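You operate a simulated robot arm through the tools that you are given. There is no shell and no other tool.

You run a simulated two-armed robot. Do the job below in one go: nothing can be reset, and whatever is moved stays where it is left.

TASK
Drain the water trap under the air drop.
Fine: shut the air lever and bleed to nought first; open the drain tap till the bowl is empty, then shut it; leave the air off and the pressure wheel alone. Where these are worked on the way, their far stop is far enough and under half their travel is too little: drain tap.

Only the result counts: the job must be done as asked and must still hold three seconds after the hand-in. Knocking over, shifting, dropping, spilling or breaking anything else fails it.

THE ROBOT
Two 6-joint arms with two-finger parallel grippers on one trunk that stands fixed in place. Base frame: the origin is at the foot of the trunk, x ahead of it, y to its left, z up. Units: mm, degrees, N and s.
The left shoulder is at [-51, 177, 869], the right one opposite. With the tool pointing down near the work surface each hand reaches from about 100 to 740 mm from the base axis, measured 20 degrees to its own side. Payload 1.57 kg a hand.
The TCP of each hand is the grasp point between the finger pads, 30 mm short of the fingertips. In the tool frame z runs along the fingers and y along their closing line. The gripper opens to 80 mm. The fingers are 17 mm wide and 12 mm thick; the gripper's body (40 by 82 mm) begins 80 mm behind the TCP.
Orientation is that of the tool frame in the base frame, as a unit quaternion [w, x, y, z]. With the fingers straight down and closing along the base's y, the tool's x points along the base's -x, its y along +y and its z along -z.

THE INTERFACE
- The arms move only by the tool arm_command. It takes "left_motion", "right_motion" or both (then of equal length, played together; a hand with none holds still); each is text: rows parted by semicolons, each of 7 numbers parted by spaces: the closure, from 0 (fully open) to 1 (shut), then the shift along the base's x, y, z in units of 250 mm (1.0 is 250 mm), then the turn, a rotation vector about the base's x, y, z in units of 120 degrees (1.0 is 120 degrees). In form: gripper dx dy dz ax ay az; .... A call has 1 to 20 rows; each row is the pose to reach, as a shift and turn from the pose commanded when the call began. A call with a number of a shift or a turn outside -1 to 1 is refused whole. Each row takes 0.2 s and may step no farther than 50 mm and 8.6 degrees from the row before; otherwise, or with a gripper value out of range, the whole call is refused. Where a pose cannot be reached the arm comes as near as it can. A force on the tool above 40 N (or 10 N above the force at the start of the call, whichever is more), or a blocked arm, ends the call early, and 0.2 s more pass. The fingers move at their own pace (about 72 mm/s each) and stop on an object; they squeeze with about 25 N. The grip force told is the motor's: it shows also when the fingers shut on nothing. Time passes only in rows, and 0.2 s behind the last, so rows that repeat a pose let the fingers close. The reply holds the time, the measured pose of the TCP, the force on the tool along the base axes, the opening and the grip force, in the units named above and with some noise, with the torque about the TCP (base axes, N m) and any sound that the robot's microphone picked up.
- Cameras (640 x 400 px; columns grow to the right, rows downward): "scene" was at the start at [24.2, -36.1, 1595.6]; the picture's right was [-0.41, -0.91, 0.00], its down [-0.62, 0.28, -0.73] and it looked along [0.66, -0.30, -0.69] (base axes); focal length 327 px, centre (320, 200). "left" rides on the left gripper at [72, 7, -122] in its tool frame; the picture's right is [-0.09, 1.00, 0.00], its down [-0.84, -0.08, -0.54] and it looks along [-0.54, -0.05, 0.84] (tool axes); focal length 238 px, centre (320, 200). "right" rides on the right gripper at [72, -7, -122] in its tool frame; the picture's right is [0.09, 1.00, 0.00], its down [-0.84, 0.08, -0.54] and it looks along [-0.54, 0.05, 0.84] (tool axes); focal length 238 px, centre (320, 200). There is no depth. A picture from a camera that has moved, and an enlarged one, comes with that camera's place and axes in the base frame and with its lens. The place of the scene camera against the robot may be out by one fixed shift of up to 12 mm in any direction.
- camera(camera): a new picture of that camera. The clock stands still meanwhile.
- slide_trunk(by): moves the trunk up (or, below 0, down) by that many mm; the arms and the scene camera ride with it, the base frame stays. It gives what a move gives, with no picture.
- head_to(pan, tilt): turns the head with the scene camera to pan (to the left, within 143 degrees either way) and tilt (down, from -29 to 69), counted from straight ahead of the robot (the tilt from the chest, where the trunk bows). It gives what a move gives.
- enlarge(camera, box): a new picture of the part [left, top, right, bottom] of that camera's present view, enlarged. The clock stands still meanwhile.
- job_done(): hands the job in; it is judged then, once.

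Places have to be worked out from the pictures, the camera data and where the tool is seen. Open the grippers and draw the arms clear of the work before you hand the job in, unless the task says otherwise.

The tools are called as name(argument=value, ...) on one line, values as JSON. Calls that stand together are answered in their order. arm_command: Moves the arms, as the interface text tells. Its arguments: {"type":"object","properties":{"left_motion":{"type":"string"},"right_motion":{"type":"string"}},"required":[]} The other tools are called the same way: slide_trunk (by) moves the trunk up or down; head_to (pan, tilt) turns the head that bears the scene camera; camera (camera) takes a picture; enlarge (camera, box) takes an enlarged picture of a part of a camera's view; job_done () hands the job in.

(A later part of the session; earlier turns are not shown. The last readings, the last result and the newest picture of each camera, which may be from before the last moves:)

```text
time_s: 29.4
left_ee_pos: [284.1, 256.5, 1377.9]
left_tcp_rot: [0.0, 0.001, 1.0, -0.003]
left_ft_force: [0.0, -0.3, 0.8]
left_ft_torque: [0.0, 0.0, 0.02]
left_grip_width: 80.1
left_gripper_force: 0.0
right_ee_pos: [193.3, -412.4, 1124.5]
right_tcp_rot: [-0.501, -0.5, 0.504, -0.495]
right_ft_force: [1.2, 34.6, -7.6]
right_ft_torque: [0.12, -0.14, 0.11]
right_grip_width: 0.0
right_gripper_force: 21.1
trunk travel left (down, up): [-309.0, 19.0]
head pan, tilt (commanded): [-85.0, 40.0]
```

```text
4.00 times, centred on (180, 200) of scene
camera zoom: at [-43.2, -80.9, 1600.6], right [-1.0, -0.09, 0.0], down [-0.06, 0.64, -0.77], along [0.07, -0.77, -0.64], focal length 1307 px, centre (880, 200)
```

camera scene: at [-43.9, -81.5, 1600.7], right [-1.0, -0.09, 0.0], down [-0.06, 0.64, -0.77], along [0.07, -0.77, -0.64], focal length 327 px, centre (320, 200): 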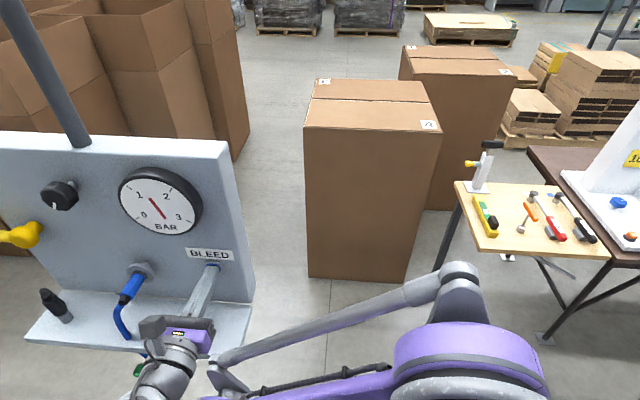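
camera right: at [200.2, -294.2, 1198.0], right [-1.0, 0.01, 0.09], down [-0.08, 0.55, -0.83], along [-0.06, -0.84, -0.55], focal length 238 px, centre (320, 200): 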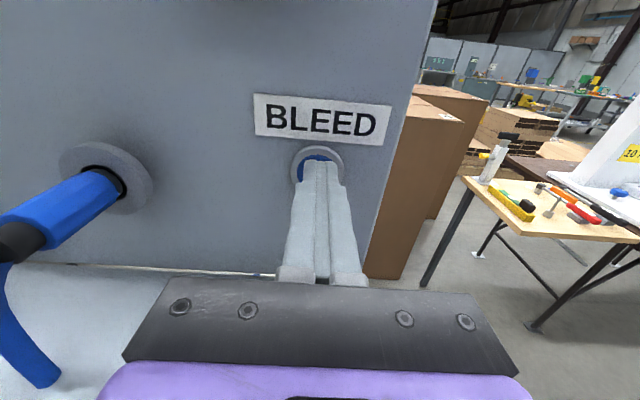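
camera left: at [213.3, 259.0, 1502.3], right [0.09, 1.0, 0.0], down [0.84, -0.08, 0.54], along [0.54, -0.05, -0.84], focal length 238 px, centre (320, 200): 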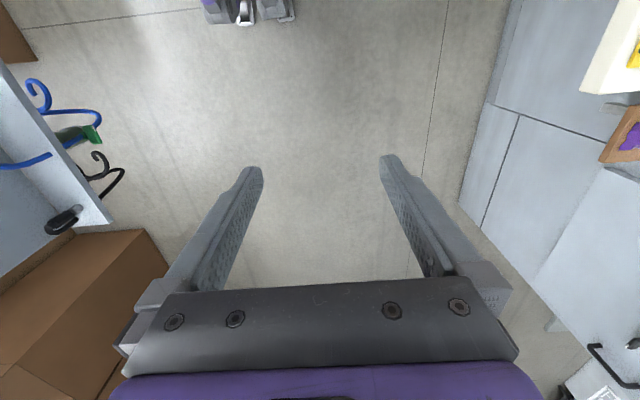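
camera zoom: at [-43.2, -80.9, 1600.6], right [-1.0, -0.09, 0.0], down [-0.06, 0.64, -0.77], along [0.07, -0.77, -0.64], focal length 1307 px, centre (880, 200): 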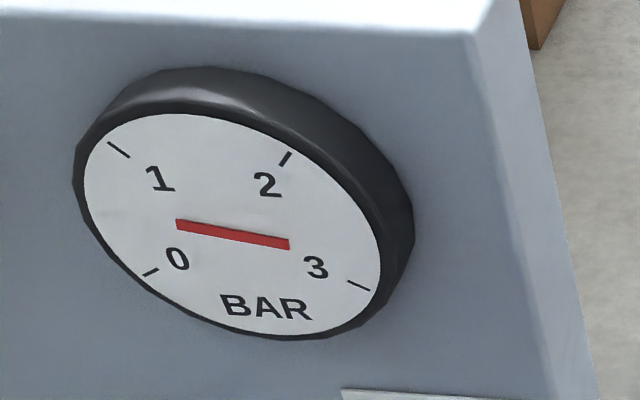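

The needle passed 1 and is now near 0.5 bar. I'll keep holding.

arm_command(right_motion="1 0 0 0 0 0 0; 1 0 0 0 0 0 0; 1 0 0 0 0 0 0; 1 0 0 0 0 0 0; 1 0 0 0 0 0 0; 1 0 0 0 0 0 0")

enlarge(camera="scene", box=[100, 150, 260, 250])

```text
time_s: 30.8
left_ee_pos: [286.4, 257.1, 1378.4]
left_tcp_rot: [0.0, 0.0, 1.0, -0.002]
left_ft_force: [0.3, -0.1, 0.0]
left_ft_torque: [0.01, 0.03, -0.02]
left_grip_width: 79.8
left_gripper_force: 0.0
right_ee_pos: [193.0, -413.5, 1124.2]
right_tcp_rot: [-0.502, -0.5, 0.503, -0.496]
right_ft_force: [0.5, 36.8, -13.1]
right_ft_torque: [0.23, 0.07, 0.1]
right_grip_width: 0.0
right_gripper_force: 21.3
trunk travel left (down, up): [-309.0, 19.0]
head pan, tilt (commanded): [-85.0, 40.0]
```

```text
4.00 times, centred on (180, 200) of scene
camera zoom: at [-43.1, -80.9, 1600.6], right [-1.0, -0.09, 0.0], down [-0.06, 0.64, -0.77], along [0.07, -0.77, -0.64], focal length 1307 px, centre (880, 200)
```

zoom: 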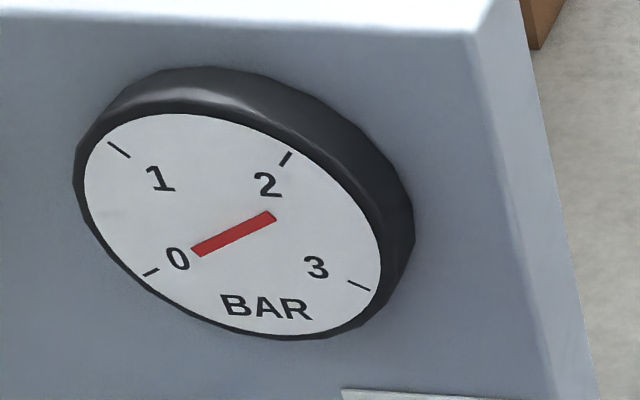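

Nearly there: the needle is just above 0, and not yet as steep as the 0–2 line. I'll hold on a bit longer, easing the sideways load by 1 mm.

arm_command(right_motion="1 0 0 -0.002 0 0 0; 1 0 0 -0.004 0 0 0; 1 0 0 -0.004 0 0 0; 1 0 0 -0.004 0 0 0; 1 0 0 -0.004 0 0 0; 1 0 0 -0.004 0 0 0; 1 0 0 -0.004 0 0 0; 1 0 0 -0.004 0 0 0; 1 0 0 -0.004 0 0 0; 1 0 0 -0.004 0 0 0")

enlarge(camera="scene", box=[100, 150, 260, 250])

```text
time_s: 33.0
left_ee_pos: [284.8, 257.2, 1378.6]
left_tcp_rot: [0.001, 0.0, 1.0, -0.002]
left_ft_force: [0.2, -0.3, 0.9]
left_ft_torque: [-0.02, 0.04, -0.02]
left_grip_width: 80.0
left_gripper_force: 0.0
right_ee_pos: [194.4, -413.2, 1124.9]
right_tcp_rot: [-0.502, -0.499, 0.503, -0.496]
right_ft_force: [0.8, 35.1, -0.2]
right_ft_torque: [-0.05, 0.07, 0.09]
right_grip_width: 0.0
right_gripper_force: 21.1
trunk travel left (down, up): [-309.0, 19.0]
head pan, tilt (commanded): [-85.0, 40.0]
```

```text
4.00 times, centred on (180, 200) of scene
camera zoom: at [-43.6, -80.3, 1600.7], right [-1.0, -0.09, 0.0], down [-0.06, 0.64, -0.77], along [0.07, -0.77, -0.64], focal length 1307 px, centre (880, 200)
```

zoom: 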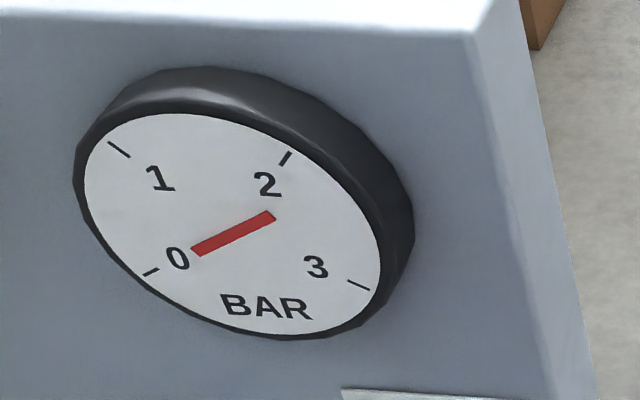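

The needle has settled exactly on the 0 mark, with no change over 2 s. I'll release the button, draw back, and go down in front of the shelf to look at the drain tap.

arm_command(right_motion="1 0 0.15 0 0 0 0; 1 0 0.3 0 0 0 0; 1 0 0.452 0 0 0 0; 1 0.1 0.5 -0.05 0 0 0; 1 0.22 0.54 -0.18 0 0 0; 1 0.33 0.58 -0.3 0 0 0; 1 0.44 0.62 -0.43 0 0 0; 1 0.54 0.66 -0.55 0 0 0; 1 0.624 0.692 -0.67 0 0 0; 1 0.624 0.692 -0.784 0 0 0; 1 0.624 0.692 -0.784 0 0 0")

camera(camera="right")

camera(camera="scene")

```text
time_s: 35.4
left_ee_pos: [284.4, 251.6, 1379.8]
left_tcp_rot: [0.0, 0.0, 1.0, 0.0]
left_ft_force: [-0.3, 0.2, -0.1]
left_ft_torque: [-0.01, -0.01, -0.01]
left_grip_width: 79.9
left_gripper_force: 0.1
right_ee_pos: [347.6, -243.9, 929.0]
right_tcp_rot: [-0.5, -0.501, 0.504, -0.495]
right_ft_force: [-0.7, -0.2, -0.7]
right_ft_torque: [-0.05, 0.0, 0.04]
right_grip_width: 0.2
right_gripper_force: 21.6
trunk travel left (down, up): [-309.0, 19.0]
head pan, tilt (commanded): [-85.0, 40.0]
```

```text
taken
camera right: at [354.4, -125.2, 1003.0], right [-1.0, 0.01, 0.09], down [-0.07, 0.55, -0.83], along [-0.06, -0.83, -0.55], focal length 238 px, centre (320, 200)
```

right: 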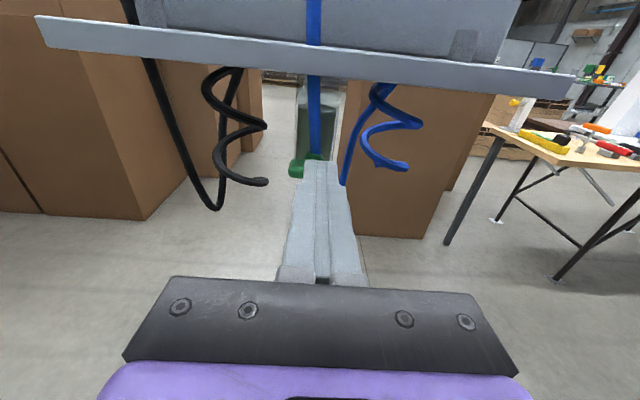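

```text
taken
camera scene: at [-44.1, -86.8, 1600.3], right [-1.0, -0.09, 0.0], down [-0.06, 0.64, -0.77], along [0.07, -0.76, -0.64], focal length 327 px, centre (320, 200)
```

scene: 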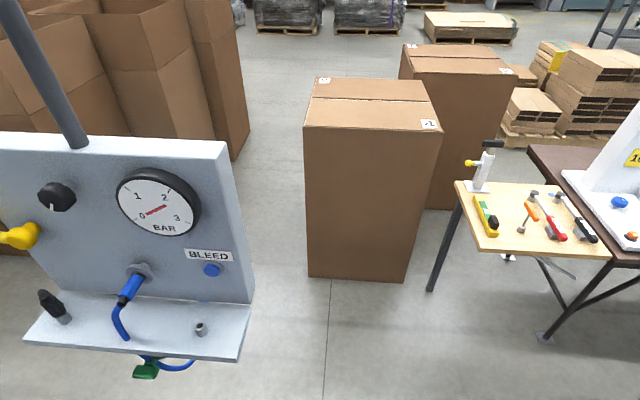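

The gauge stays at 0 with the air off. Under the shelf I can see the trap bowl, the coiled black and blue hoses, and the green tap handle. I'll enlarge those.

enlarge(camera="right", box=[240, 60, 420, 200])

enlarge(camera="scene", box=[80, 300, 260, 400])

```text
2.86 times, centred on (330, 130) of right
camera zoom: at [354.4, -125.2, 1003.0], right [-1.0, 0.01, 0.09], down [-0.07, 0.55, -0.83], along [-0.06, -0.83, -0.55], focal length 681 px, centre (291, 400)
```

zoom: 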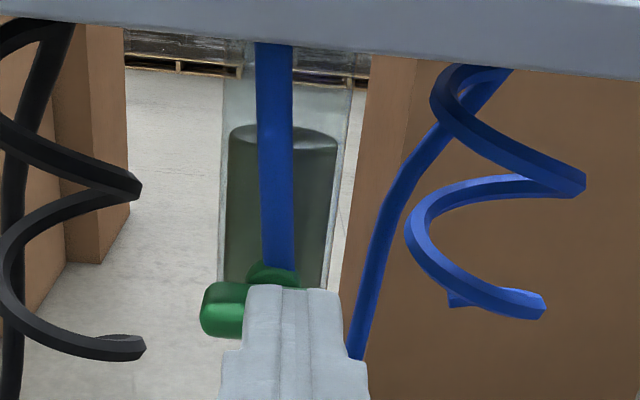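

```text
3.56 times, centred on (170, 350) of scene
camera zoom: at [-44.1, -86.8, 1600.3], right [-1.0, -0.09, 0.0], down [-0.06, 0.64, -0.77], along [0.07, -0.76, -0.64], focal length 1162 px, centre (853, -333)
```

zoom: 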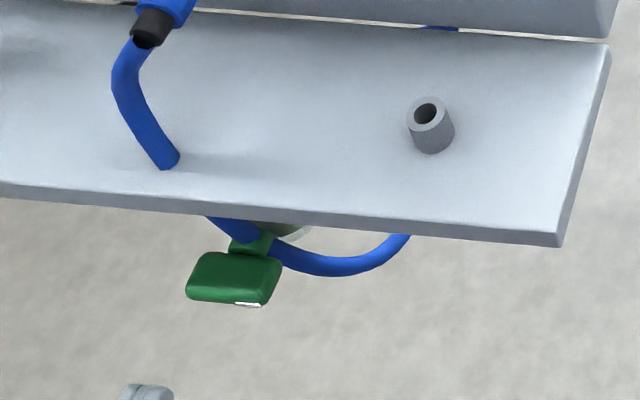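

The bowl is about two-thirds full of dark water. The fingers hide part of the tap, so I'll shift the hand aside to -x and look again.

arm_command(right_motion="1 -0.12 0 -0.02 0 0 0; 1 -0.24 0 -0.04 0 0 0; 1 -0.34 0 -0.06 0 0 0; 1 -0.34 0 -0.06 0 0 0")

camera(camera="right")

enlarge(camera="right", box=[160, 80, 320, 200])

```text
time_s: 36.4
left_ee_pos: [285.3, 251.5, 1379.8]
left_tcp_rot: [0.0, 0.0, 1.0, 0.0]
left_ft_force: [-0.6, -0.3, 0.2]
left_ft_torque: [0.03, -0.01, 0.0]
left_grip_width: 80.0
left_gripper_force: 0.1
right_ee_pos: [309.0, -237.8, 954.7]
right_tcp_rot: [-0.501, -0.501, 0.505, -0.494]
right_ft_force: [0.4, 0.3, 1.1]
right_ft_torque: [0.01, -0.04, 0.01]
right_grip_width: 0.1
right_gripper_force: 21.7
right hand out of reach, approached as far as the arm can: row 1, 2, 3, 4
trunk travel left (down, up): [-309.0, 19.0]
head pan, tilt (commanded): [-85.0, 40.0]
```

```text
taken
camera right: at [316.6, -118.7, 1026.9], right [-1.0, 0.01, 0.09], down [-0.07, 0.55, -0.83], along [-0.06, -0.83, -0.55], focal length 238 px, centre (320, 200)
```

right: 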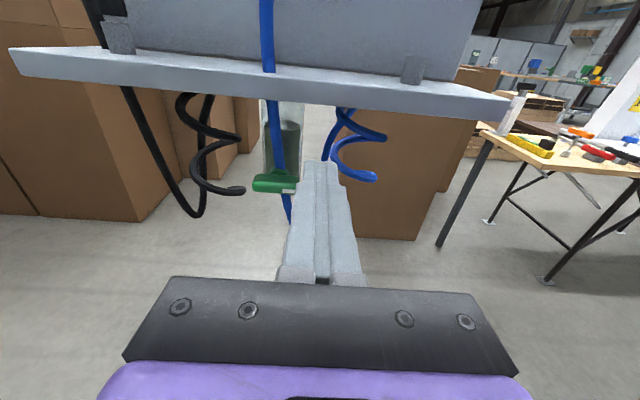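

```text
3.33 times, centred on (240, 140) of right
camera zoom: at [316.6, -118.7, 1026.9], right [-1.0, 0.01, 0.09], down [-0.07, 0.55, -0.83], along [-0.06, -0.83, -0.55], focal length 794 px, centre (587, 400)
```

zoom: 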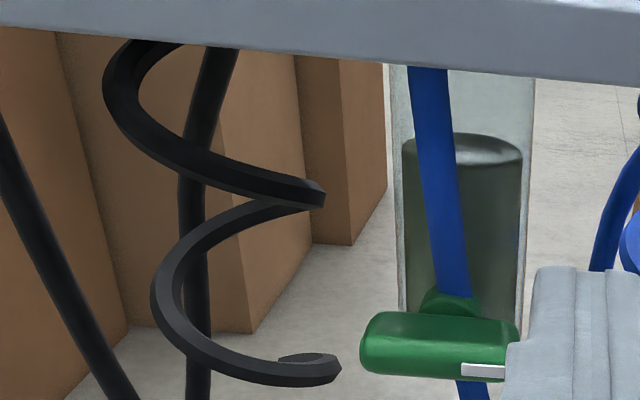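

The tap's T-handle lies horizontally along x, about 47 mm long, centred near (350, -342, 898), and its axis points along y toward the bowl behind it. I'll look from the +x side to see the handle's other end before touching it.

arm_command(right_motion="1 0.15 -0.03 -0.02 0 0 0; 1 0.3 -0.06 -0.04 0 0 0; 1 0.444 -0.088 -0.06 0 0 0; 1 0.444 -0.088 -0.06 0 0 0")

camera(camera="right")

enlarge(camera="right", box=[320, 80, 480, 200])

```text
time_s: 37.4
left_ee_pos: [284.8, 252.8, 1379.4]
left_tcp_rot: [0.001, 0.001, 1.0, -0.001]
left_ft_force: [-0.7, 0.2, -0.4]
left_ft_torque: [0.0, -0.03, 0.0]
left_grip_width: 80.0
left_gripper_force: 0.2
right_ee_pos: [419.3, -259.4, 936.6]
right_tcp_rot: [-0.501, -0.5, 0.504, -0.495]
right_ft_force: [0.5, -0.2, 0.0]
right_ft_torque: [-0.01, 0.01, 0.02]
right_grip_width: 0.0
right_gripper_force: 21.4
trunk travel left (down, up): [-309.0, 19.0]
head pan, tilt (commanded): [-85.0, 40.0]
```

```text
taken
camera right: at [426.8, -141.1, 1010.0], right [-1.0, 0.01, 0.09], down [-0.07, 0.55, -0.83], along [-0.06, -0.84, -0.55], focal length 238 px, centre (320, 200)
```

right: 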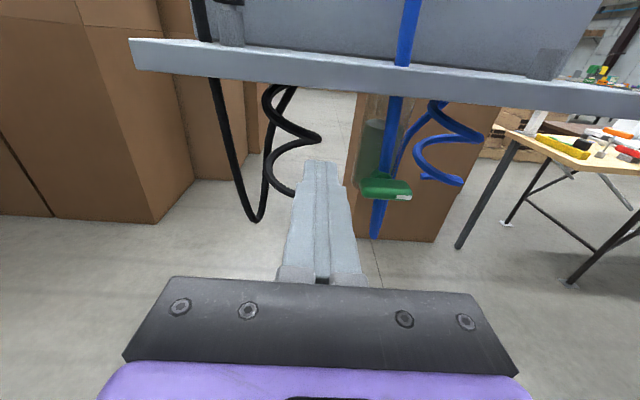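

```text
3.33 times, centred on (400, 140) of right
camera zoom: at [426.8, -141.1, 1010.0], right [-1.0, 0.01, 0.09], down [-0.07, 0.55, -0.83], along [-0.06, -0.84, -0.55], focal length 794 px, centre (53, 400)
```

zoom: 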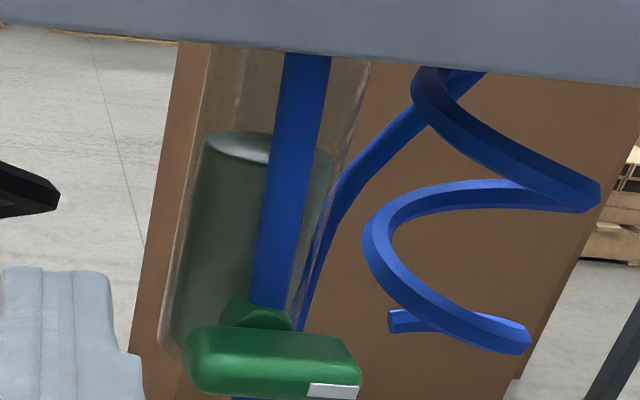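

I place the handle from x = 326 to 374, centred at (350, -338, 897), with a white mark on its -x end; the blue hose runs behind it at y ≈ -367. I'll set the shut fingers just above its +x end, fingertips reaching y ≈ -350, without touching.

arm_command(right_motion="1 -0.1 -0.05 -0.02 0 0 0; 1 -0.213 -0.1 -0.05 0 0 0; 1 -0.213 -0.17 -0.055 0 0 0; 1 -0.213 -0.242 -0.055 0 0 0; 1 -0.213 -0.242 -0.055 0 0 0")

camera(camera="right")

enlarge(camera="right", box=[240, 80, 400, 200])

enlarge(camera="scene", box=[80, 300, 260, 400])

```text
time_s: 38.6
left_ee_pos: [285.8, 251.3, 1379.3]
left_tcp_rot: [0.001, -0.001, 1.0, 0.0]
left_ft_force: [0.5, 0.6, -0.5]
left_ft_torque: [-0.02, 0.01, -0.02]
left_grip_width: 79.8
left_gripper_force: 0.0
right_ee_pos: [366.9, -319.9, 922.9]
right_tcp_rot: [-0.5, -0.501, 0.503, -0.495]
right_ft_force: [-1.4, 0.5, 0.2]
right_ft_torque: [-0.05, 0.01, -0.02]
right_grip_width: 0.0
right_gripper_force: 21.3
trunk travel left (down, up): [-309.0, 19.0]
head pan, tilt (commanded): [-85.0, 40.0]
```

```text
taken
camera right: at [372.9, -200.5, 995.9], right [-1.0, 0.01, 0.09], down [-0.07, 0.55, -0.83], along [-0.06, -0.84, -0.55], focal length 238 px, centre (320, 200)
```

right: 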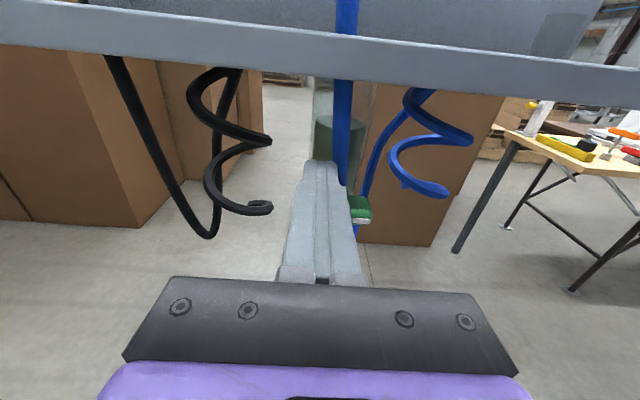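

```text
3.33 times, centred on (320, 140) of right
camera zoom: at [372.9, -200.5, 995.9], right [-1.0, 0.01, 0.09], down [-0.07, 0.55, -0.83], along [-0.06, -0.84, -0.55], focal length 794 px, centre (320, 400)
```

zoom: 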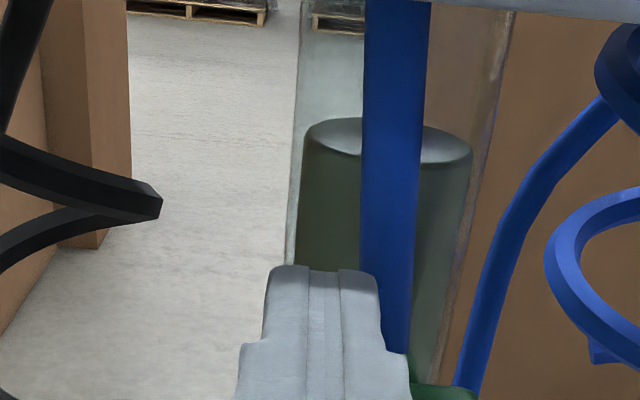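

```text
3.56 times, centred on (170, 350) of scene
camera zoom: at [-43.5, -86.6, 1600.4], right [-1.0, -0.09, 0.0], down [-0.06, 0.64, -0.77], along [0.07, -0.76, -0.64], focal length 1162 px, centre (853, -333)
```

zoom: 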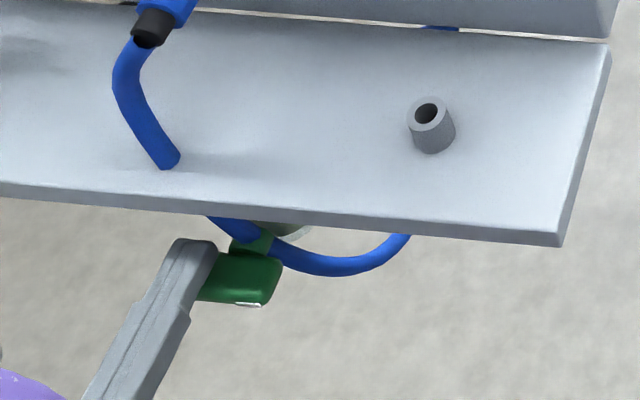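

The fingers sit over the handle's +x end with no contact. I'll press down gently to test whether that's the opening direction.

arm_command(right_motion="1 0 0 -0.02 0 0 0; 1 0 0 -0.035 0 0 0; 1 0 0 -0.045 0 0 0; 1 0 0 -0.055 0 0 0; 1 0 0 -0.065 0 0 0; 1 0 0 -0.075 0 0 0")

camera(camera="right")

enlarge(camera="scene", box=[80, 300, 260, 400])

```text
time_s: 40.0
left_ee_pos: [284.4, 251.7, 1379.2]
left_tcp_rot: [0.0, 0.0, 1.0, 0.0]
left_ft_force: [0.0, -0.6, 0.5]
left_ft_torque: [-0.02, 0.0, 0.0]
left_grip_width: 80.3
left_gripper_force: 0.0
right_ee_pos: [371.9, -321.1, 909.2]
right_tcp_rot: [-0.501, -0.5, 0.505, -0.494]
right_ft_force: [0.6, -1.3, 2.4]
right_ft_torque: [-0.07, 0.02, 0.02]
right_grip_width: 0.1
right_gripper_force: 21.4
right hand out of reach, approached as far as the arm can: row 3, 4, 5, 6
trunk travel left (down, up): [-309.0, 19.0]
head pan, tilt (commanded): [-85.0, 40.0]
```

```text
taken
camera right: at [379.7, -201.0, 982.9], right [-1.0, 0.01, 0.09], down [-0.07, 0.55, -0.83], along [-0.06, -0.83, -0.55], focal length 238 px, centre (320, 200)
```

right: 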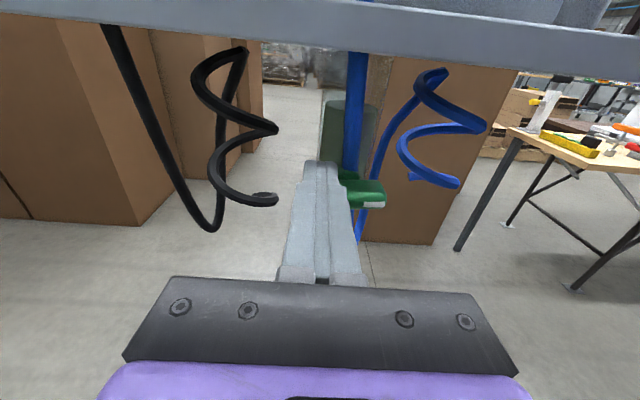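

```text
3.56 times, centred on (170, 350) of scene
camera zoom: at [-43.8, -86.8, 1600.4], right [-1.0, -0.09, 0.0], down [-0.06, 0.64, -0.77], along [0.07, -0.76, -0.64], focal length 1162 px, centre (853, -333)
```

zoom: 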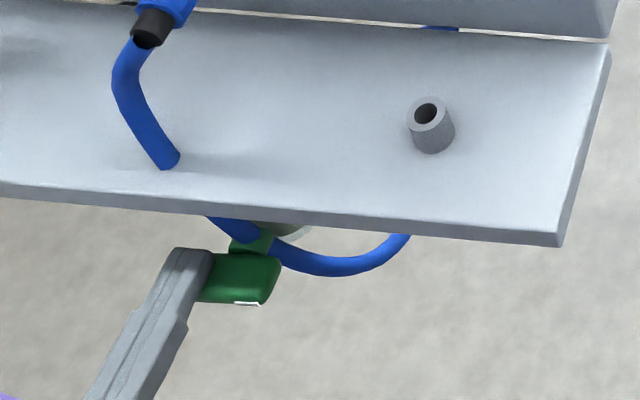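

The arm can't go lower in this posture (reach limit, not contact). Lowering the trunk will fix that, so I'll first draw the right hand back and up, and check the space under the left hand.

arm_command(right_motion="1 0 0.08 0.02 0 0 0; 1 0.05 0.2 0.06 0 0 0; 1 0.1 0.284 0.18 0 0 0; 1 0.15 0.284 0.34 0 0 0; 1 0.19 0.284 0.5 0 0 0; 1 0.19 0.284 0.64 0 0 0; 1 0.19 0.284 0.64 0 0 0")

camera(camera="left")

head_to(pan=10, tilt=50)

camera(camera="scene")

```text
time_s: 41.6
left_ee_pos: [286.1, 252.5, 1378.2]
left_tcp_rot: [0.0, 0.0, 1.0, 0.0]
left_ft_force: [0.6, 0.1, -0.8]
left_ft_torque: [0.0, -0.01, 0.0]
left_grip_width: 79.9
left_gripper_force: 0.0
right_ee_pos: [418.0, -251.0, 1068.8]
right_tcp_rot: [-0.501, -0.5, 0.504, -0.495]
right_ft_force: [-0.1, 0.5, -0.6]
right_ft_torque: [0.01, 0.01, -0.01]
right_grip_width: 0.1
right_gripper_force: 21.3
trunk travel left (down, up): [-309.0, 19.0]
head pan, tilt (commanded): [-85.0, 40.0]
```

```text
taken
camera left: at [214.0, 259.1, 1502.2], right [0.09, 1.0, 0.0], down [0.84, -0.08, 0.54], along [0.54, -0.05, -0.84], focal length 238 px, centre (320, 200)
```

left: 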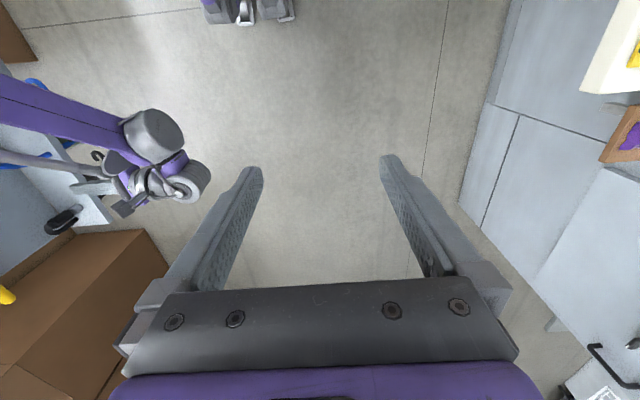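

```text
time_s: 43.3
left_ee_pos: [285.7, 253.6, 1379.4]
left_tcp_rot: [0.0, 0.0, 1.0, -0.001]
left_ft_force: [0.8, 0.4, -0.2]
left_ft_torque: [0.01, -0.01, -0.02]
left_grip_width: 80.0
left_gripper_force: 0.0
right_ee_pos: [416.6, -250.4, 1070.1]
right_tcp_rot: [-0.501, -0.5, 0.504, -0.495]
right_ft_force: [-0.3, -0.1, -0.3]
right_ft_torque: [-0.04, -0.02, -0.02]
right_grip_width: 0.3
right_gripper_force: 21.6
trunk travel left (down, up): [-309.0, 19.0]
head pan, tilt (commanded): [10.0, 50.0]
```

```text
taken
camera scene: at [24.7, 11.2, 1586.2], right [0.17, -0.98, 0.0], down [-0.75, -0.13, -0.64], along [0.63, 0.11, -0.77], focal length 327 px, centre (320, 200)
```

scene: 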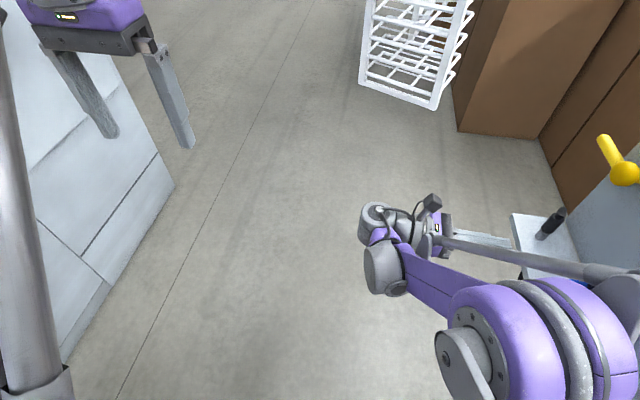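

Nothing is near the left hand (the cabinet stands beyond y ≈ 850), and the right hand is clear of the shelf. I'll lower the trunk by 160 mm.

slide_trunk(by=-160)

head_to(pan=-60, tilt=42)

camera(camera="scene")

camera(camera="right")

```text
time_s: 45.2
left_ee_pos: [286.8, 251.4, 1207.5]
left_tcp_rot: [-0.021, 0.0, 1.0, 0.0]
left_ft_force: [0.0, 0.2, -0.3]
left_ft_torque: [-0.01, -0.04, 0.01]
left_grip_width: 79.8
left_gripper_force: 0.1
right_ee_pos: [418.6, -248.2, 907.7]
right_tcp_rot: [-0.501, -0.5, 0.504, -0.495]
right_ft_force: [-0.2, 0.0, 0.4]
right_ft_torque: [-0.02, 0.01, 0.01]
right_grip_width: 0.1
right_gripper_force: 21.6
trunk travel left (down, up): [-149.0, 179.0]
head pan, tilt (commanded): [10.0, 50.0]
```

```text
time_s: 46.6
left_ee_pos: [287.0, 251.5, 1208.1]
left_tcp_rot: [-0.021, 0.0, 1.0, 0.0]
left_ft_force: [-0.9, -0.5, -0.2]
left_ft_torque: [0.02, -0.03, 0.03]
left_grip_width: 80.1
left_gripper_force: 0.0
right_ee_pos: [419.6, -247.9, 908.3]
right_tcp_rot: [-0.501, -0.5, 0.504, -0.495]
right_ft_force: [-0.6, 0.2, -0.3]
right_ft_torque: [-0.03, 0.04, 0.0]
right_grip_width: 0.0
right_gripper_force: 21.3
trunk travel left (down, up): [-149.0, 179.0]
head pan, tilt (commanded): [-60.0, 42.0]
```

```text
taken
camera scene: at [0.7, -74.5, 1433.8], right [-0.87, -0.5, 0.0], down [-0.34, 0.58, -0.74], along [0.37, -0.64, -0.67], focal length 327 px, centre (320, 200)
```

scene: 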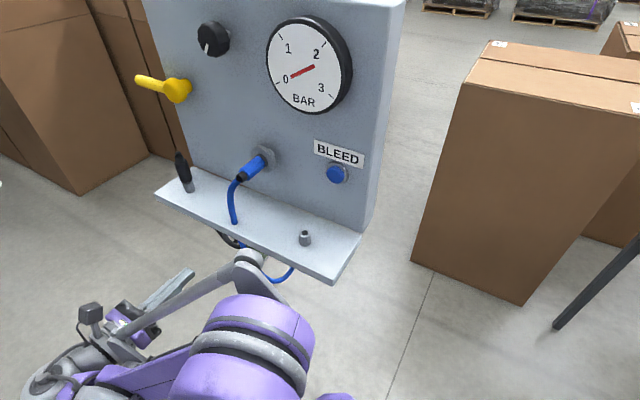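

```text
taken
camera right: at [426.4, -129.3, 981.7], right [-1.0, 0.01, 0.09], down [-0.07, 0.55, -0.83], along [-0.06, -0.83, -0.55], focal length 238 px, centre (320, 200)
```

right: 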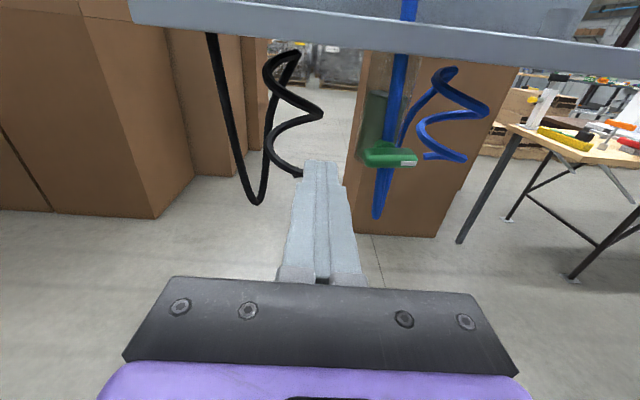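

The gauge still reads 0, and the handle is confirmed at about (350, -338, 897.6). I'll go back above its +x end and press down gently again.

arm_command(right_motion="1 -0.1 -0.03 0.056 0 0 0; 1 -0.214 -0.08 0.056 0 0 0; 1 -0.214 -0.18 0.056 0 0 0; 1 -0.214 -0.288 0.056 0 0 0; 1 -0.214 -0.288 0.04 0 0 0; 1 -0.214 -0.288 0.025 0 0 0; 1 -0.214 -0.288 0.015 0 0 0; 1 -0.214 -0.288 0.005 0 0 0; 1 -0.214 -0.288 -0.005 0 0 0; 1 -0.214 -0.288 -0.015 0 0 0")

camera(camera="right")

enlarge(camera="scene", box=[180, 220, 320, 310])

```text
time_s: 48.8
left_ee_pos: [289.0, 251.8, 1206.4]
left_tcp_rot: [-0.022, 0.0, 1.0, 0.0]
left_ft_force: [-0.2, -0.6, -0.7]
left_ft_torque: [-0.03, -0.01, 0.01]
left_grip_width: 80.2
left_gripper_force: 0.0
right_ee_pos: [368.1, -321.5, 903.3]
right_tcp_rot: [0.499, 0.503, -0.502, 0.496]
right_ft_force: [21.5, -1.2, 8.5]
right_ft_torque: [-0.28, -0.1, 0.53]
right_grip_width: 0.0
right_gripper_force: 21.1
trunk travel left (down, up): [-149.0, 179.0]
head pan, tilt (commanded): [-60.0, 42.0]
```

```text
taken
camera right: at [375.4, -201.2, 976.9], right [-1.0, 0.0, 0.1], down [-0.08, 0.55, -0.83], along [-0.06, -0.83, -0.55], focal length 238 px, centre (320, 200)
```

right: 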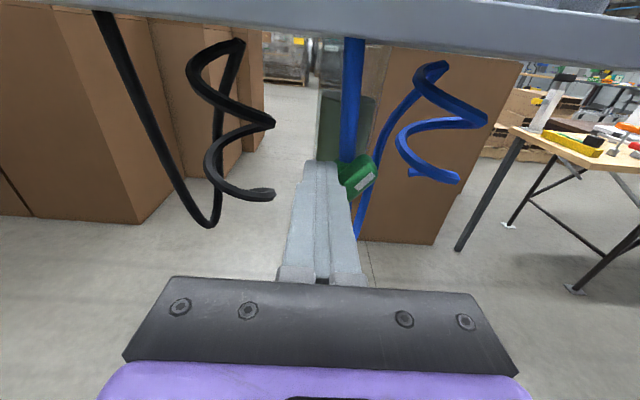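

```text
4.44 times, centred on (250, 265) of scene
camera zoom: at [3.6, -74.4, 1433.8], right [-0.87, -0.5, 0.0], down [-0.34, 0.58, -0.74], along [0.37, -0.64, -0.67], focal length 1452 px, centre (631, -89)
```

zoom: 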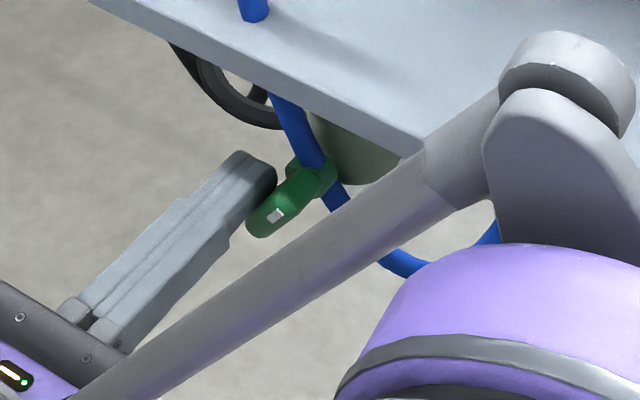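

The handle turns this way: its white-marked -x end has swung up about 35–40°. I'll ease the fingers outward and follow the arc around to the far stop.

arm_command(right_motion="1 0.044 0 -0.006 0 0 0; 1 0.05 0 -0.022 0 0 0; 1 0.05 0 -0.046 0 0 0; 1 0.044 0 -0.062 0 0 0; 1 0.036 0 -0.078 0 0 0; 1 0.024 0 -0.09 0 0 0; 1 0.012 0 -0.1 0 0 0; 1 0.002 0 -0.11 0 0 0")

camera(camera="right")

enlarge(camera="right", box=[260, 20, 420, 240])

enlarge(camera="scene", box=[180, 220, 320, 310])

```text
time_s: 50.6
left_ee_pos: [285.8, 252.2, 1206.9]
left_tcp_rot: [-0.02, 0.0, 1.0, 0.0]
left_ft_force: [0.6, 0.4, 0.6]
left_ft_torque: [0.01, 0.02, -0.03]
left_grip_width: 79.9
left_gripper_force: 0.2
right_ee_pos: [368.1, -319.5, 877.4]
right_tcp_rot: [-0.501, -0.5, 0.504, -0.495]
right_ft_force: [5.6, -1.2, 5.7]
right_ft_torque: [-0.13, 0.05, 0.21]
right_grip_width: 0.2
right_gripper_force: 21.1
trunk travel left (down, up): [-149.0, 179.0]
head pan, tilt (commanded): [-60.0, 42.0]
```

```text
taken
camera right: at [374.7, -201.3, 950.6], right [-1.0, 0.01, 0.09], down [-0.07, 0.55, -0.83], along [-0.06, -0.84, -0.55], focal length 238 px, centre (320, 200)
```

right: 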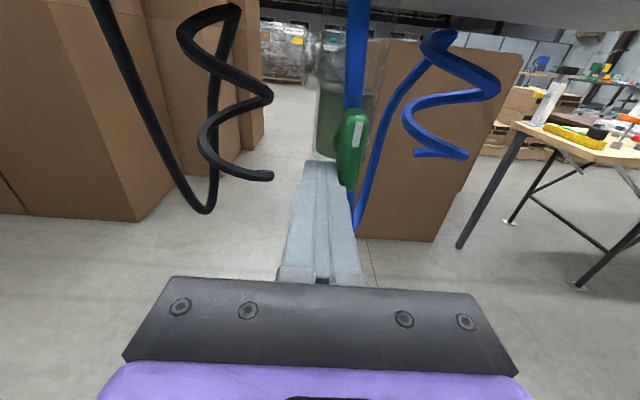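

```text
1.82 times, centred on (340, 130) of right
camera zoom: at [374.7, -201.3, 950.6], right [-1.0, 0.01, 0.09], down [-0.07, 0.55, -0.83], along [-0.06, -0.84, -0.55], focal length 433 px, centre (284, 327)
```

zoom: 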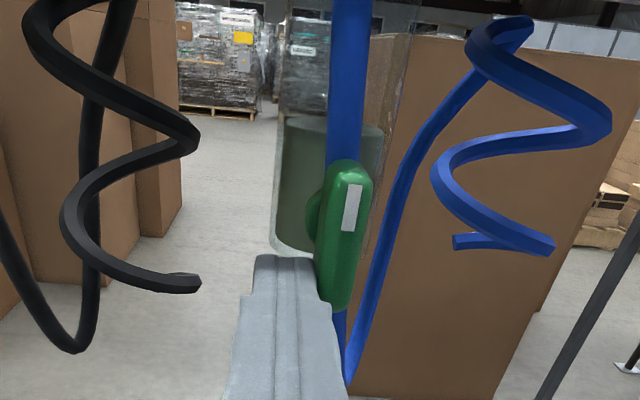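

```text
4.44 times, centred on (250, 265) of scene
camera zoom: at [1.3, -74.4, 1433.8], right [-0.87, -0.5, 0.0], down [-0.33, 0.58, -0.74], along [0.37, -0.64, -0.67], focal length 1452 px, centre (631, -89)
```

zoom: 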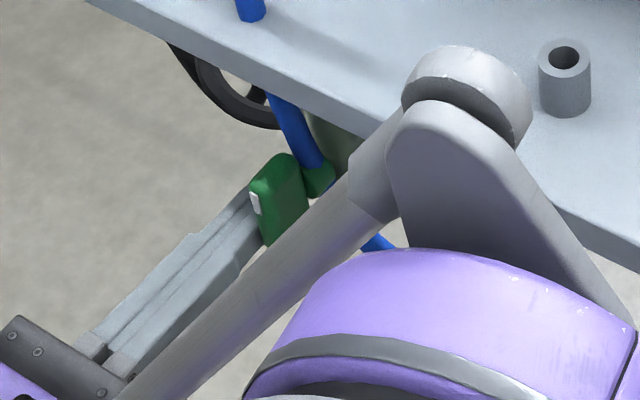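

The handle is about upright and the water level has already dropped from about z = 942 to 921. I'll nudge it a little further to find the far stop.

arm_command(right_motion="1 -0.012 0 -0.004 0 0 0; 1 -0.024 0 -0.008 0 0 0; 1 -0.032 0 -0.01 0 0 0")

enlarge(camera="right", box=[260, 20, 420, 240])

```text
time_s: 51.1
left_ee_pos: [286.4, 250.4, 1208.7]
left_tcp_rot: [-0.021, 0.0, 1.0, 0.001]
left_ft_force: [-0.1, -0.6, -0.3]
left_ft_torque: [-0.02, -0.05, -0.02]
left_grip_width: 79.8
left_gripper_force: 0.1
right_ee_pos: [366.6, -320.3, 877.3]
right_tcp_rot: [0.499, 0.501, -0.499, 0.501]
right_ft_force: [13.2, 0.4, 0.5]
right_ft_torque: [0.07, -0.03, 0.24]
right_grip_width: 0.0
right_gripper_force: 21.1
trunk travel left (down, up): [-149.0, 179.0]
head pan, tilt (commanded): [-60.0, 42.0]
stopped in row 2 (right hand): the force on the tool passed its limit at 47 N (the readings are from after the stop); the commanded pose is now the measured one
```

```text
1.82 times, centred on (340, 130) of right
camera zoom: at [372.8, -200.8, 949.8], right [-1.0, 0.0, 0.09], down [-0.08, 0.54, -0.83], along [-0.05, -0.84, -0.54], focal length 433 px, centre (284, 327)
```

zoom: 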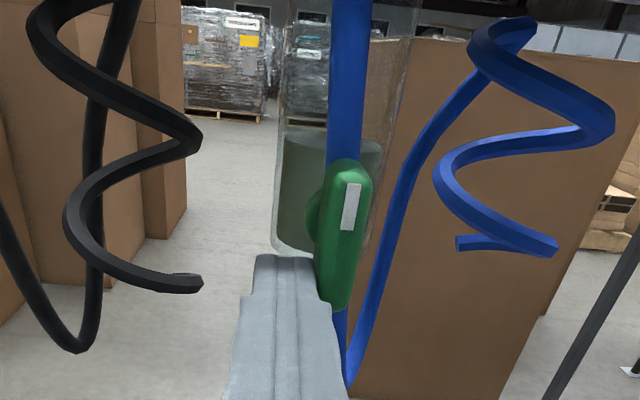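

That was the far stop (47 N after 2 mm more), and the water is falling. I'll move the fingers off the handle to +x and wait while the bowl drains.

arm_command(right_motion="1 0.06 0 0 0 0 0; 1 0.12 0 0.03 0 0 0; 1 0.12 0.04 0.1 0 0 0; 1 0.12 0.04 0.16 0 0 0; 1 0.12 0.04 0.16 0 0 0; 1 0.12 0.04 0.16 0 0 0; 1 0.12 0.04 0.16 0 0 0; 1 0.12 0.04 0.16 0 0 0; 1 0.12 0.04 0.16 0 0 0; 1 0.12 0.04 0.16 0 0 0; 1 0.12 0.04 0.16 0 0 0; 1 0.12 0.04 0.16 0 0 0; 1 0.12 0.04 0.16 0 0 0; 1 0.12 0.04 0.16 0 0 0; 1 0.12 0.04 0.16 0 0 0")

camera(camera="right")

enlarge(camera="right", box=[280, 40, 440, 240])

```text
time_s: 54.3
left_ee_pos: [286.4, 251.6, 1207.6]
left_tcp_rot: [-0.021, 0.0, 1.0, 0.0]
left_ft_force: [0.0, 0.5, -0.3]
left_ft_torque: [0.03, 0.01, 0.03]
left_grip_width: 80.2
left_gripper_force: 0.0
right_ee_pos: [395.0, -311.3, 916.9]
right_tcp_rot: [-0.5, -0.5, 0.501, -0.498]
right_ft_force: [0.0, 0.6, 0.2]
right_ft_torque: [0.03, 0.03, -0.04]
right_grip_width: 0.0
right_gripper_force: 21.5
trunk travel left (down, up): [-149.0, 179.0]
head pan, tilt (commanded): [-60.0, 42.0]
```

```text
taken
camera right: at [400.6, -190.3, 989.9], right [-1.0, 0.0, 0.09], down [-0.08, 0.54, -0.84], along [-0.05, -0.84, -0.54], focal length 238 px, centre (320, 200)
```

right: 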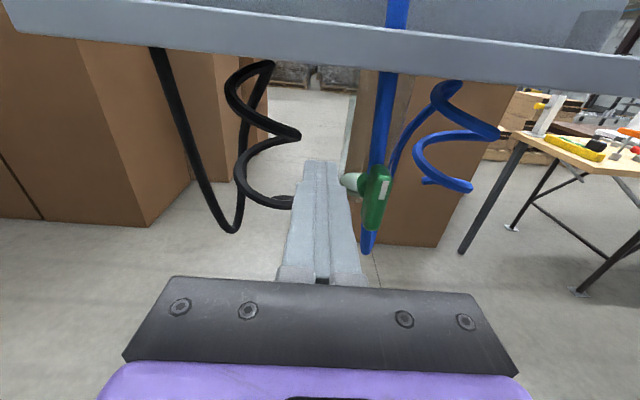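

```text
2.00 times, centred on (360, 140) of right
camera zoom: at [400.6, -190.3, 989.9], right [-1.0, 0.0, 0.09], down [-0.08, 0.54, -0.84], along [-0.05, -0.84, -0.54], focal length 477 px, centre (240, 320)
```

zoom: 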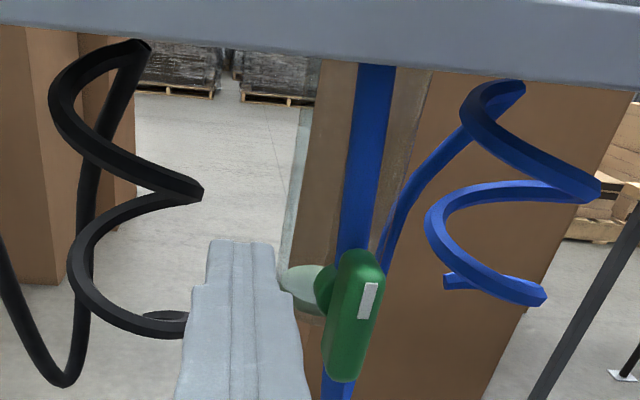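

The dark water seems to be gone. I'll enlarge the bottom of the bowl to make sure, and wait a little longer.

arm_command(right_motion="1 0.02 0 0.02 0 0 0; 1 0.06 0.02 0.04 0 0 0; 1 0.1 0.02 0.06 0 0 0; 1 0.1 0.02 0.06 0 0 0; 1 0.1 0.02 0.06 0 0 0; 1 0.1 0.02 0.06 0 0 0; 1 0.1 0.02 0.06 0 0 0; 1 0.1 0.02 0.06 0 0 0; 1 0.1 0.02 0.06 0 0 0; 1 0.1 0.02 0.06 0 0 0; 1 0.1 0.02 0.06 0 0 0; 1 0.1 0.02 0.06 0 0 0; 1 0.1 0.02 0.06 0 0 0")

enlarge(camera="right", box=[330, 60, 450, 250])

enlarge(camera="right", box=[340, 160, 440, 230])

camera(camera="scene")

```text
time_s: 57.1
left_ee_pos: [287.5, 251.5, 1207.8]
left_tcp_rot: [-0.022, 0.0, 1.0, 0.0]
left_ft_force: [0.0, -0.6, 0.1]
left_ft_torque: [0.0, 0.03, 0.05]
left_grip_width: 79.6
left_gripper_force: 0.0
right_ee_pos: [419.6, -305.6, 931.6]
right_tcp_rot: [0.499, 0.501, -0.5, 0.499]
right_ft_force: [-0.8, 0.1, 0.5]
right_ft_torque: [-0.01, 0.0, -0.02]
right_grip_width: 0.0
right_gripper_force: 21.5
trunk travel left (down, up): [-149.0, 179.0]
head pan, tilt (commanded): [-60.0, 42.0]
```

```text
2.11 times, centred on (390, 155) of right
camera zoom: at [426.4, -186.5, 1004.5], right [-1.0, 0.0, 0.09], down [-0.08, 0.54, -0.84], along [-0.05, -0.84, -0.54], focal length 502 px, centre (173, 295)
```

zoom: 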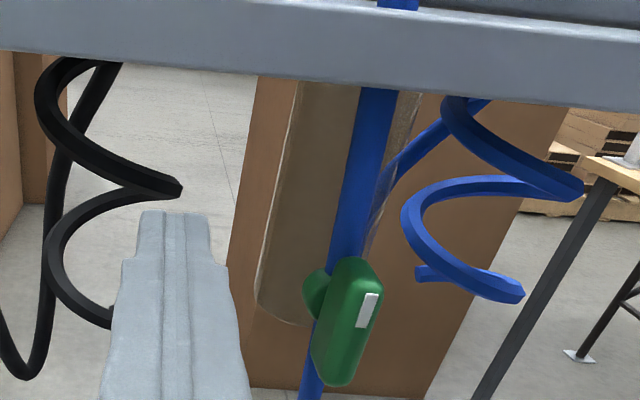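

```text
5.71 times, centred on (390, 195) of right
camera zoom: at [426.4, -186.5, 1004.5], right [-1.0, 0.0, 0.09], down [-0.08, 0.54, -0.84], along [-0.05, -0.84, -0.54], focal length 1362 px, centre (-80, 229)
```

zoom: 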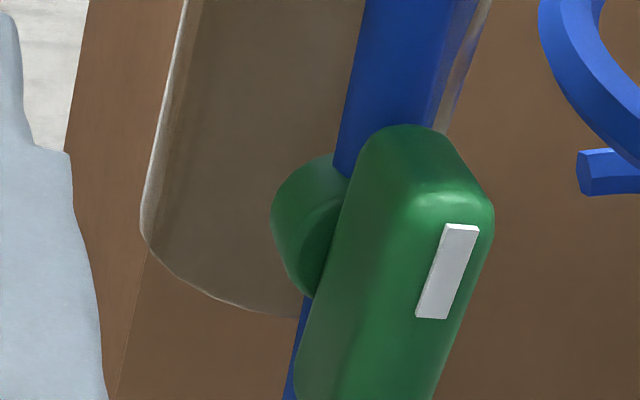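

```text
taken
camera scene: at [0.7, -74.5, 1433.8], right [-0.87, -0.5, 0.0], down [-0.33, 0.58, -0.74], along [0.37, -0.64, -0.67], focal length 327 px, centre (320, 200)
```

scene: 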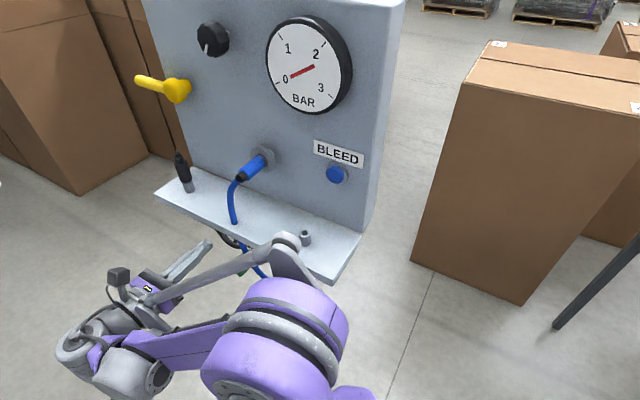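

The bowl is clear and empty, and the gauge is still at 0. Now I'll shut the tap by pushing the upper (white-marked) end of the handle back toward -x along its arc.

arm_command(right_motion="1 -0.07 -0.03 -0.03 0 0 0; 1 -0.138 -0.058 -0.062 0 0 0; 1 -0.17 -0.058 -0.064 0 0 0; 1 -0.19 -0.058 -0.064 0 0 0; 1 -0.2 -0.058 -0.064 0 0 0; 1 -0.215 -0.058 -0.044 0 0 0; 1 -0.238 -0.058 -0.029 0 0 0; 1 -0.267 -0.058 -0.023 0 0 0; 1 -0.299 -0.058 -0.028 0 0 0; 1 -0.328 -0.058 -0.045 0 0 0")

camera(camera="right")

enlarge(camera="right", box=[260, 80, 420, 240])

enlarge(camera="scene", box=[180, 220, 320, 310])

```text
time_s: 59.3
left_ee_pos: [285.9, 251.3, 1208.1]
left_tcp_rot: [-0.021, -0.001, 1.0, 0.0]
left_ft_force: [-0.5, 0.1, -0.4]
left_ft_torque: [-0.03, 0.0, -0.01]
left_grip_width: 79.9
left_gripper_force: 0.1
right_ee_pos: [337.0, -321.4, 919.9]
right_tcp_rot: [-0.501, -0.5, 0.501, -0.498]
right_ft_force: [0.7, 0.4, 2.4]
right_ft_torque: [-0.04, -0.01, -0.02]
right_grip_width: 0.0
right_gripper_force: 21.4
trunk travel left (down, up): [-149.0, 179.0]
head pan, tilt (commanded): [-60.0, 42.0]
```

```text
taken
camera right: at [343.2, -200.8, 993.0], right [-1.0, 0.0, 0.09], down [-0.08, 0.54, -0.84], along [-0.05, -0.84, -0.54], focal length 238 px, centre (320, 200)
```

right: 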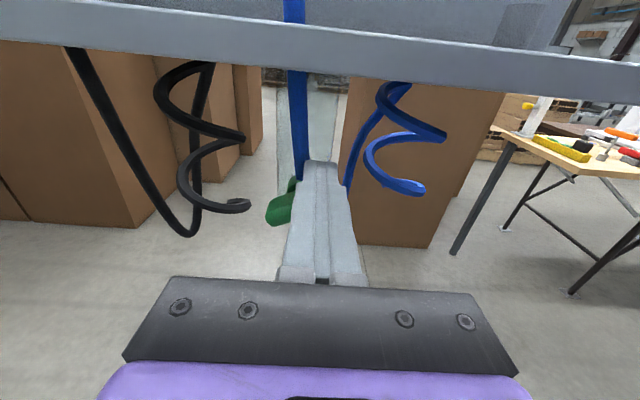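

```text
2.50 times, centred on (340, 160) of right
camera zoom: at [343.2, -200.8, 993.0], right [-1.0, 0.0, 0.09], down [-0.08, 0.54, -0.84], along [-0.05, -0.84, -0.54], focal length 596 px, centre (270, 300)
```

zoom: 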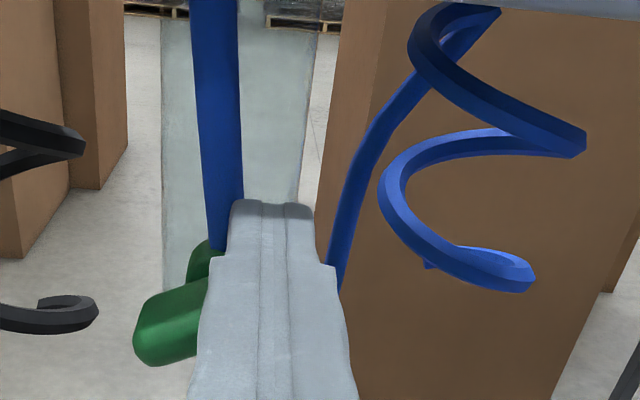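

```text
4.44 times, centred on (250, 265) of scene
camera zoom: at [0.7, -74.4, 1433.8], right [-0.87, -0.5, 0.0], down [-0.33, 0.58, -0.74], along [0.37, -0.64, -0.67], focal length 1452 px, centre (631, -89)
```

zoom: 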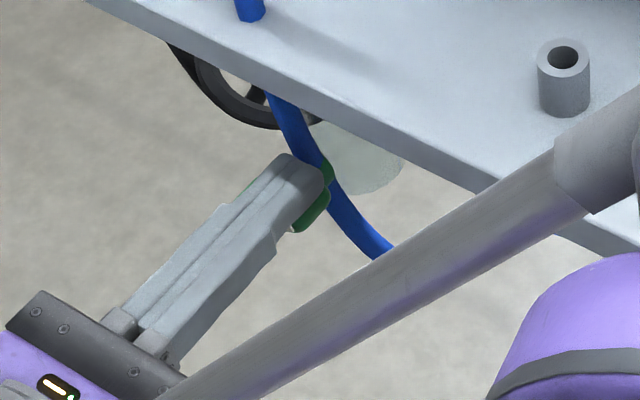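

The handle is about 15–20° short of shut. I'll press its -x end down the rest of the way until it meets the stop.

arm_command(right_motion="1 -0.01 0 -0.014 0 0 0; 1 -0.02 0 -0.026 0 0 0; 1 -0.024 0 -0.034 0 0 0; 1 -0.026 0 -0.041 0 0 0; 1 -0.026 0 -0.047 0 0 0; 1 -0.026 0 -0.053 0 0 0")

camera(camera="right")

enlarge(camera="right", box=[260, 80, 420, 240])

```text
time_s: 60.7
left_ee_pos: [284.0, 252.7, 1208.0]
left_tcp_rot: [-0.02, 0.0, 1.0, 0.0]
left_ft_force: [-0.1, 0.6, 0.3]
left_ft_torque: [0.0, 0.04, -0.02]
left_grip_width: 80.0
left_gripper_force: 0.0
right_ee_pos: [331.1, -320.5, 910.7]
right_tcp_rot: [0.501, 0.498, -0.499, 0.501]
right_ft_force: [5.0, -7.3, 34.8]
right_ft_torque: [-0.39, -0.12, -0.35]
right_grip_width: 0.2
right_gripper_force: 21.0
trunk travel left (down, up): [-149.0, 179.0]
head pan, tilt (commanded): [-60.0, 42.0]
```

```text
taken
camera right: at [336.7, -200.2, 982.5], right [-1.0, 0.0, 0.09], down [-0.08, 0.54, -0.84], along [-0.05, -0.84, -0.54], focal length 238 px, centre (320, 200)
```

right: 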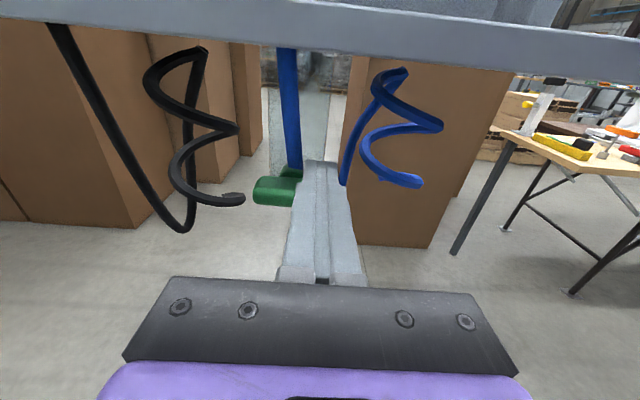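

```text
2.50 times, centred on (340, 160) of right
camera zoom: at [336.7, -200.2, 982.5], right [-1.0, 0.0, 0.09], down [-0.08, 0.54, -0.84], along [-0.05, -0.84, -0.54], focal length 596 px, centre (270, 300)
```

zoom: 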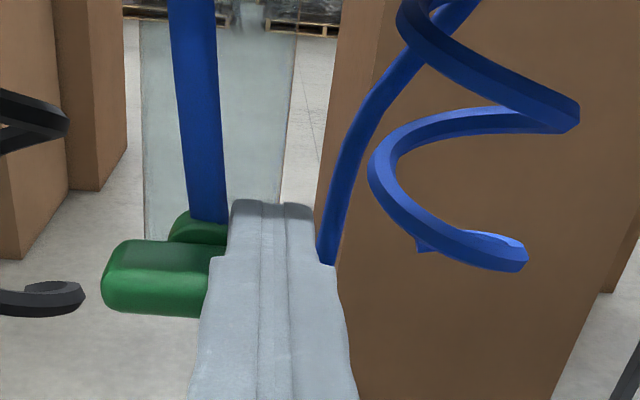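

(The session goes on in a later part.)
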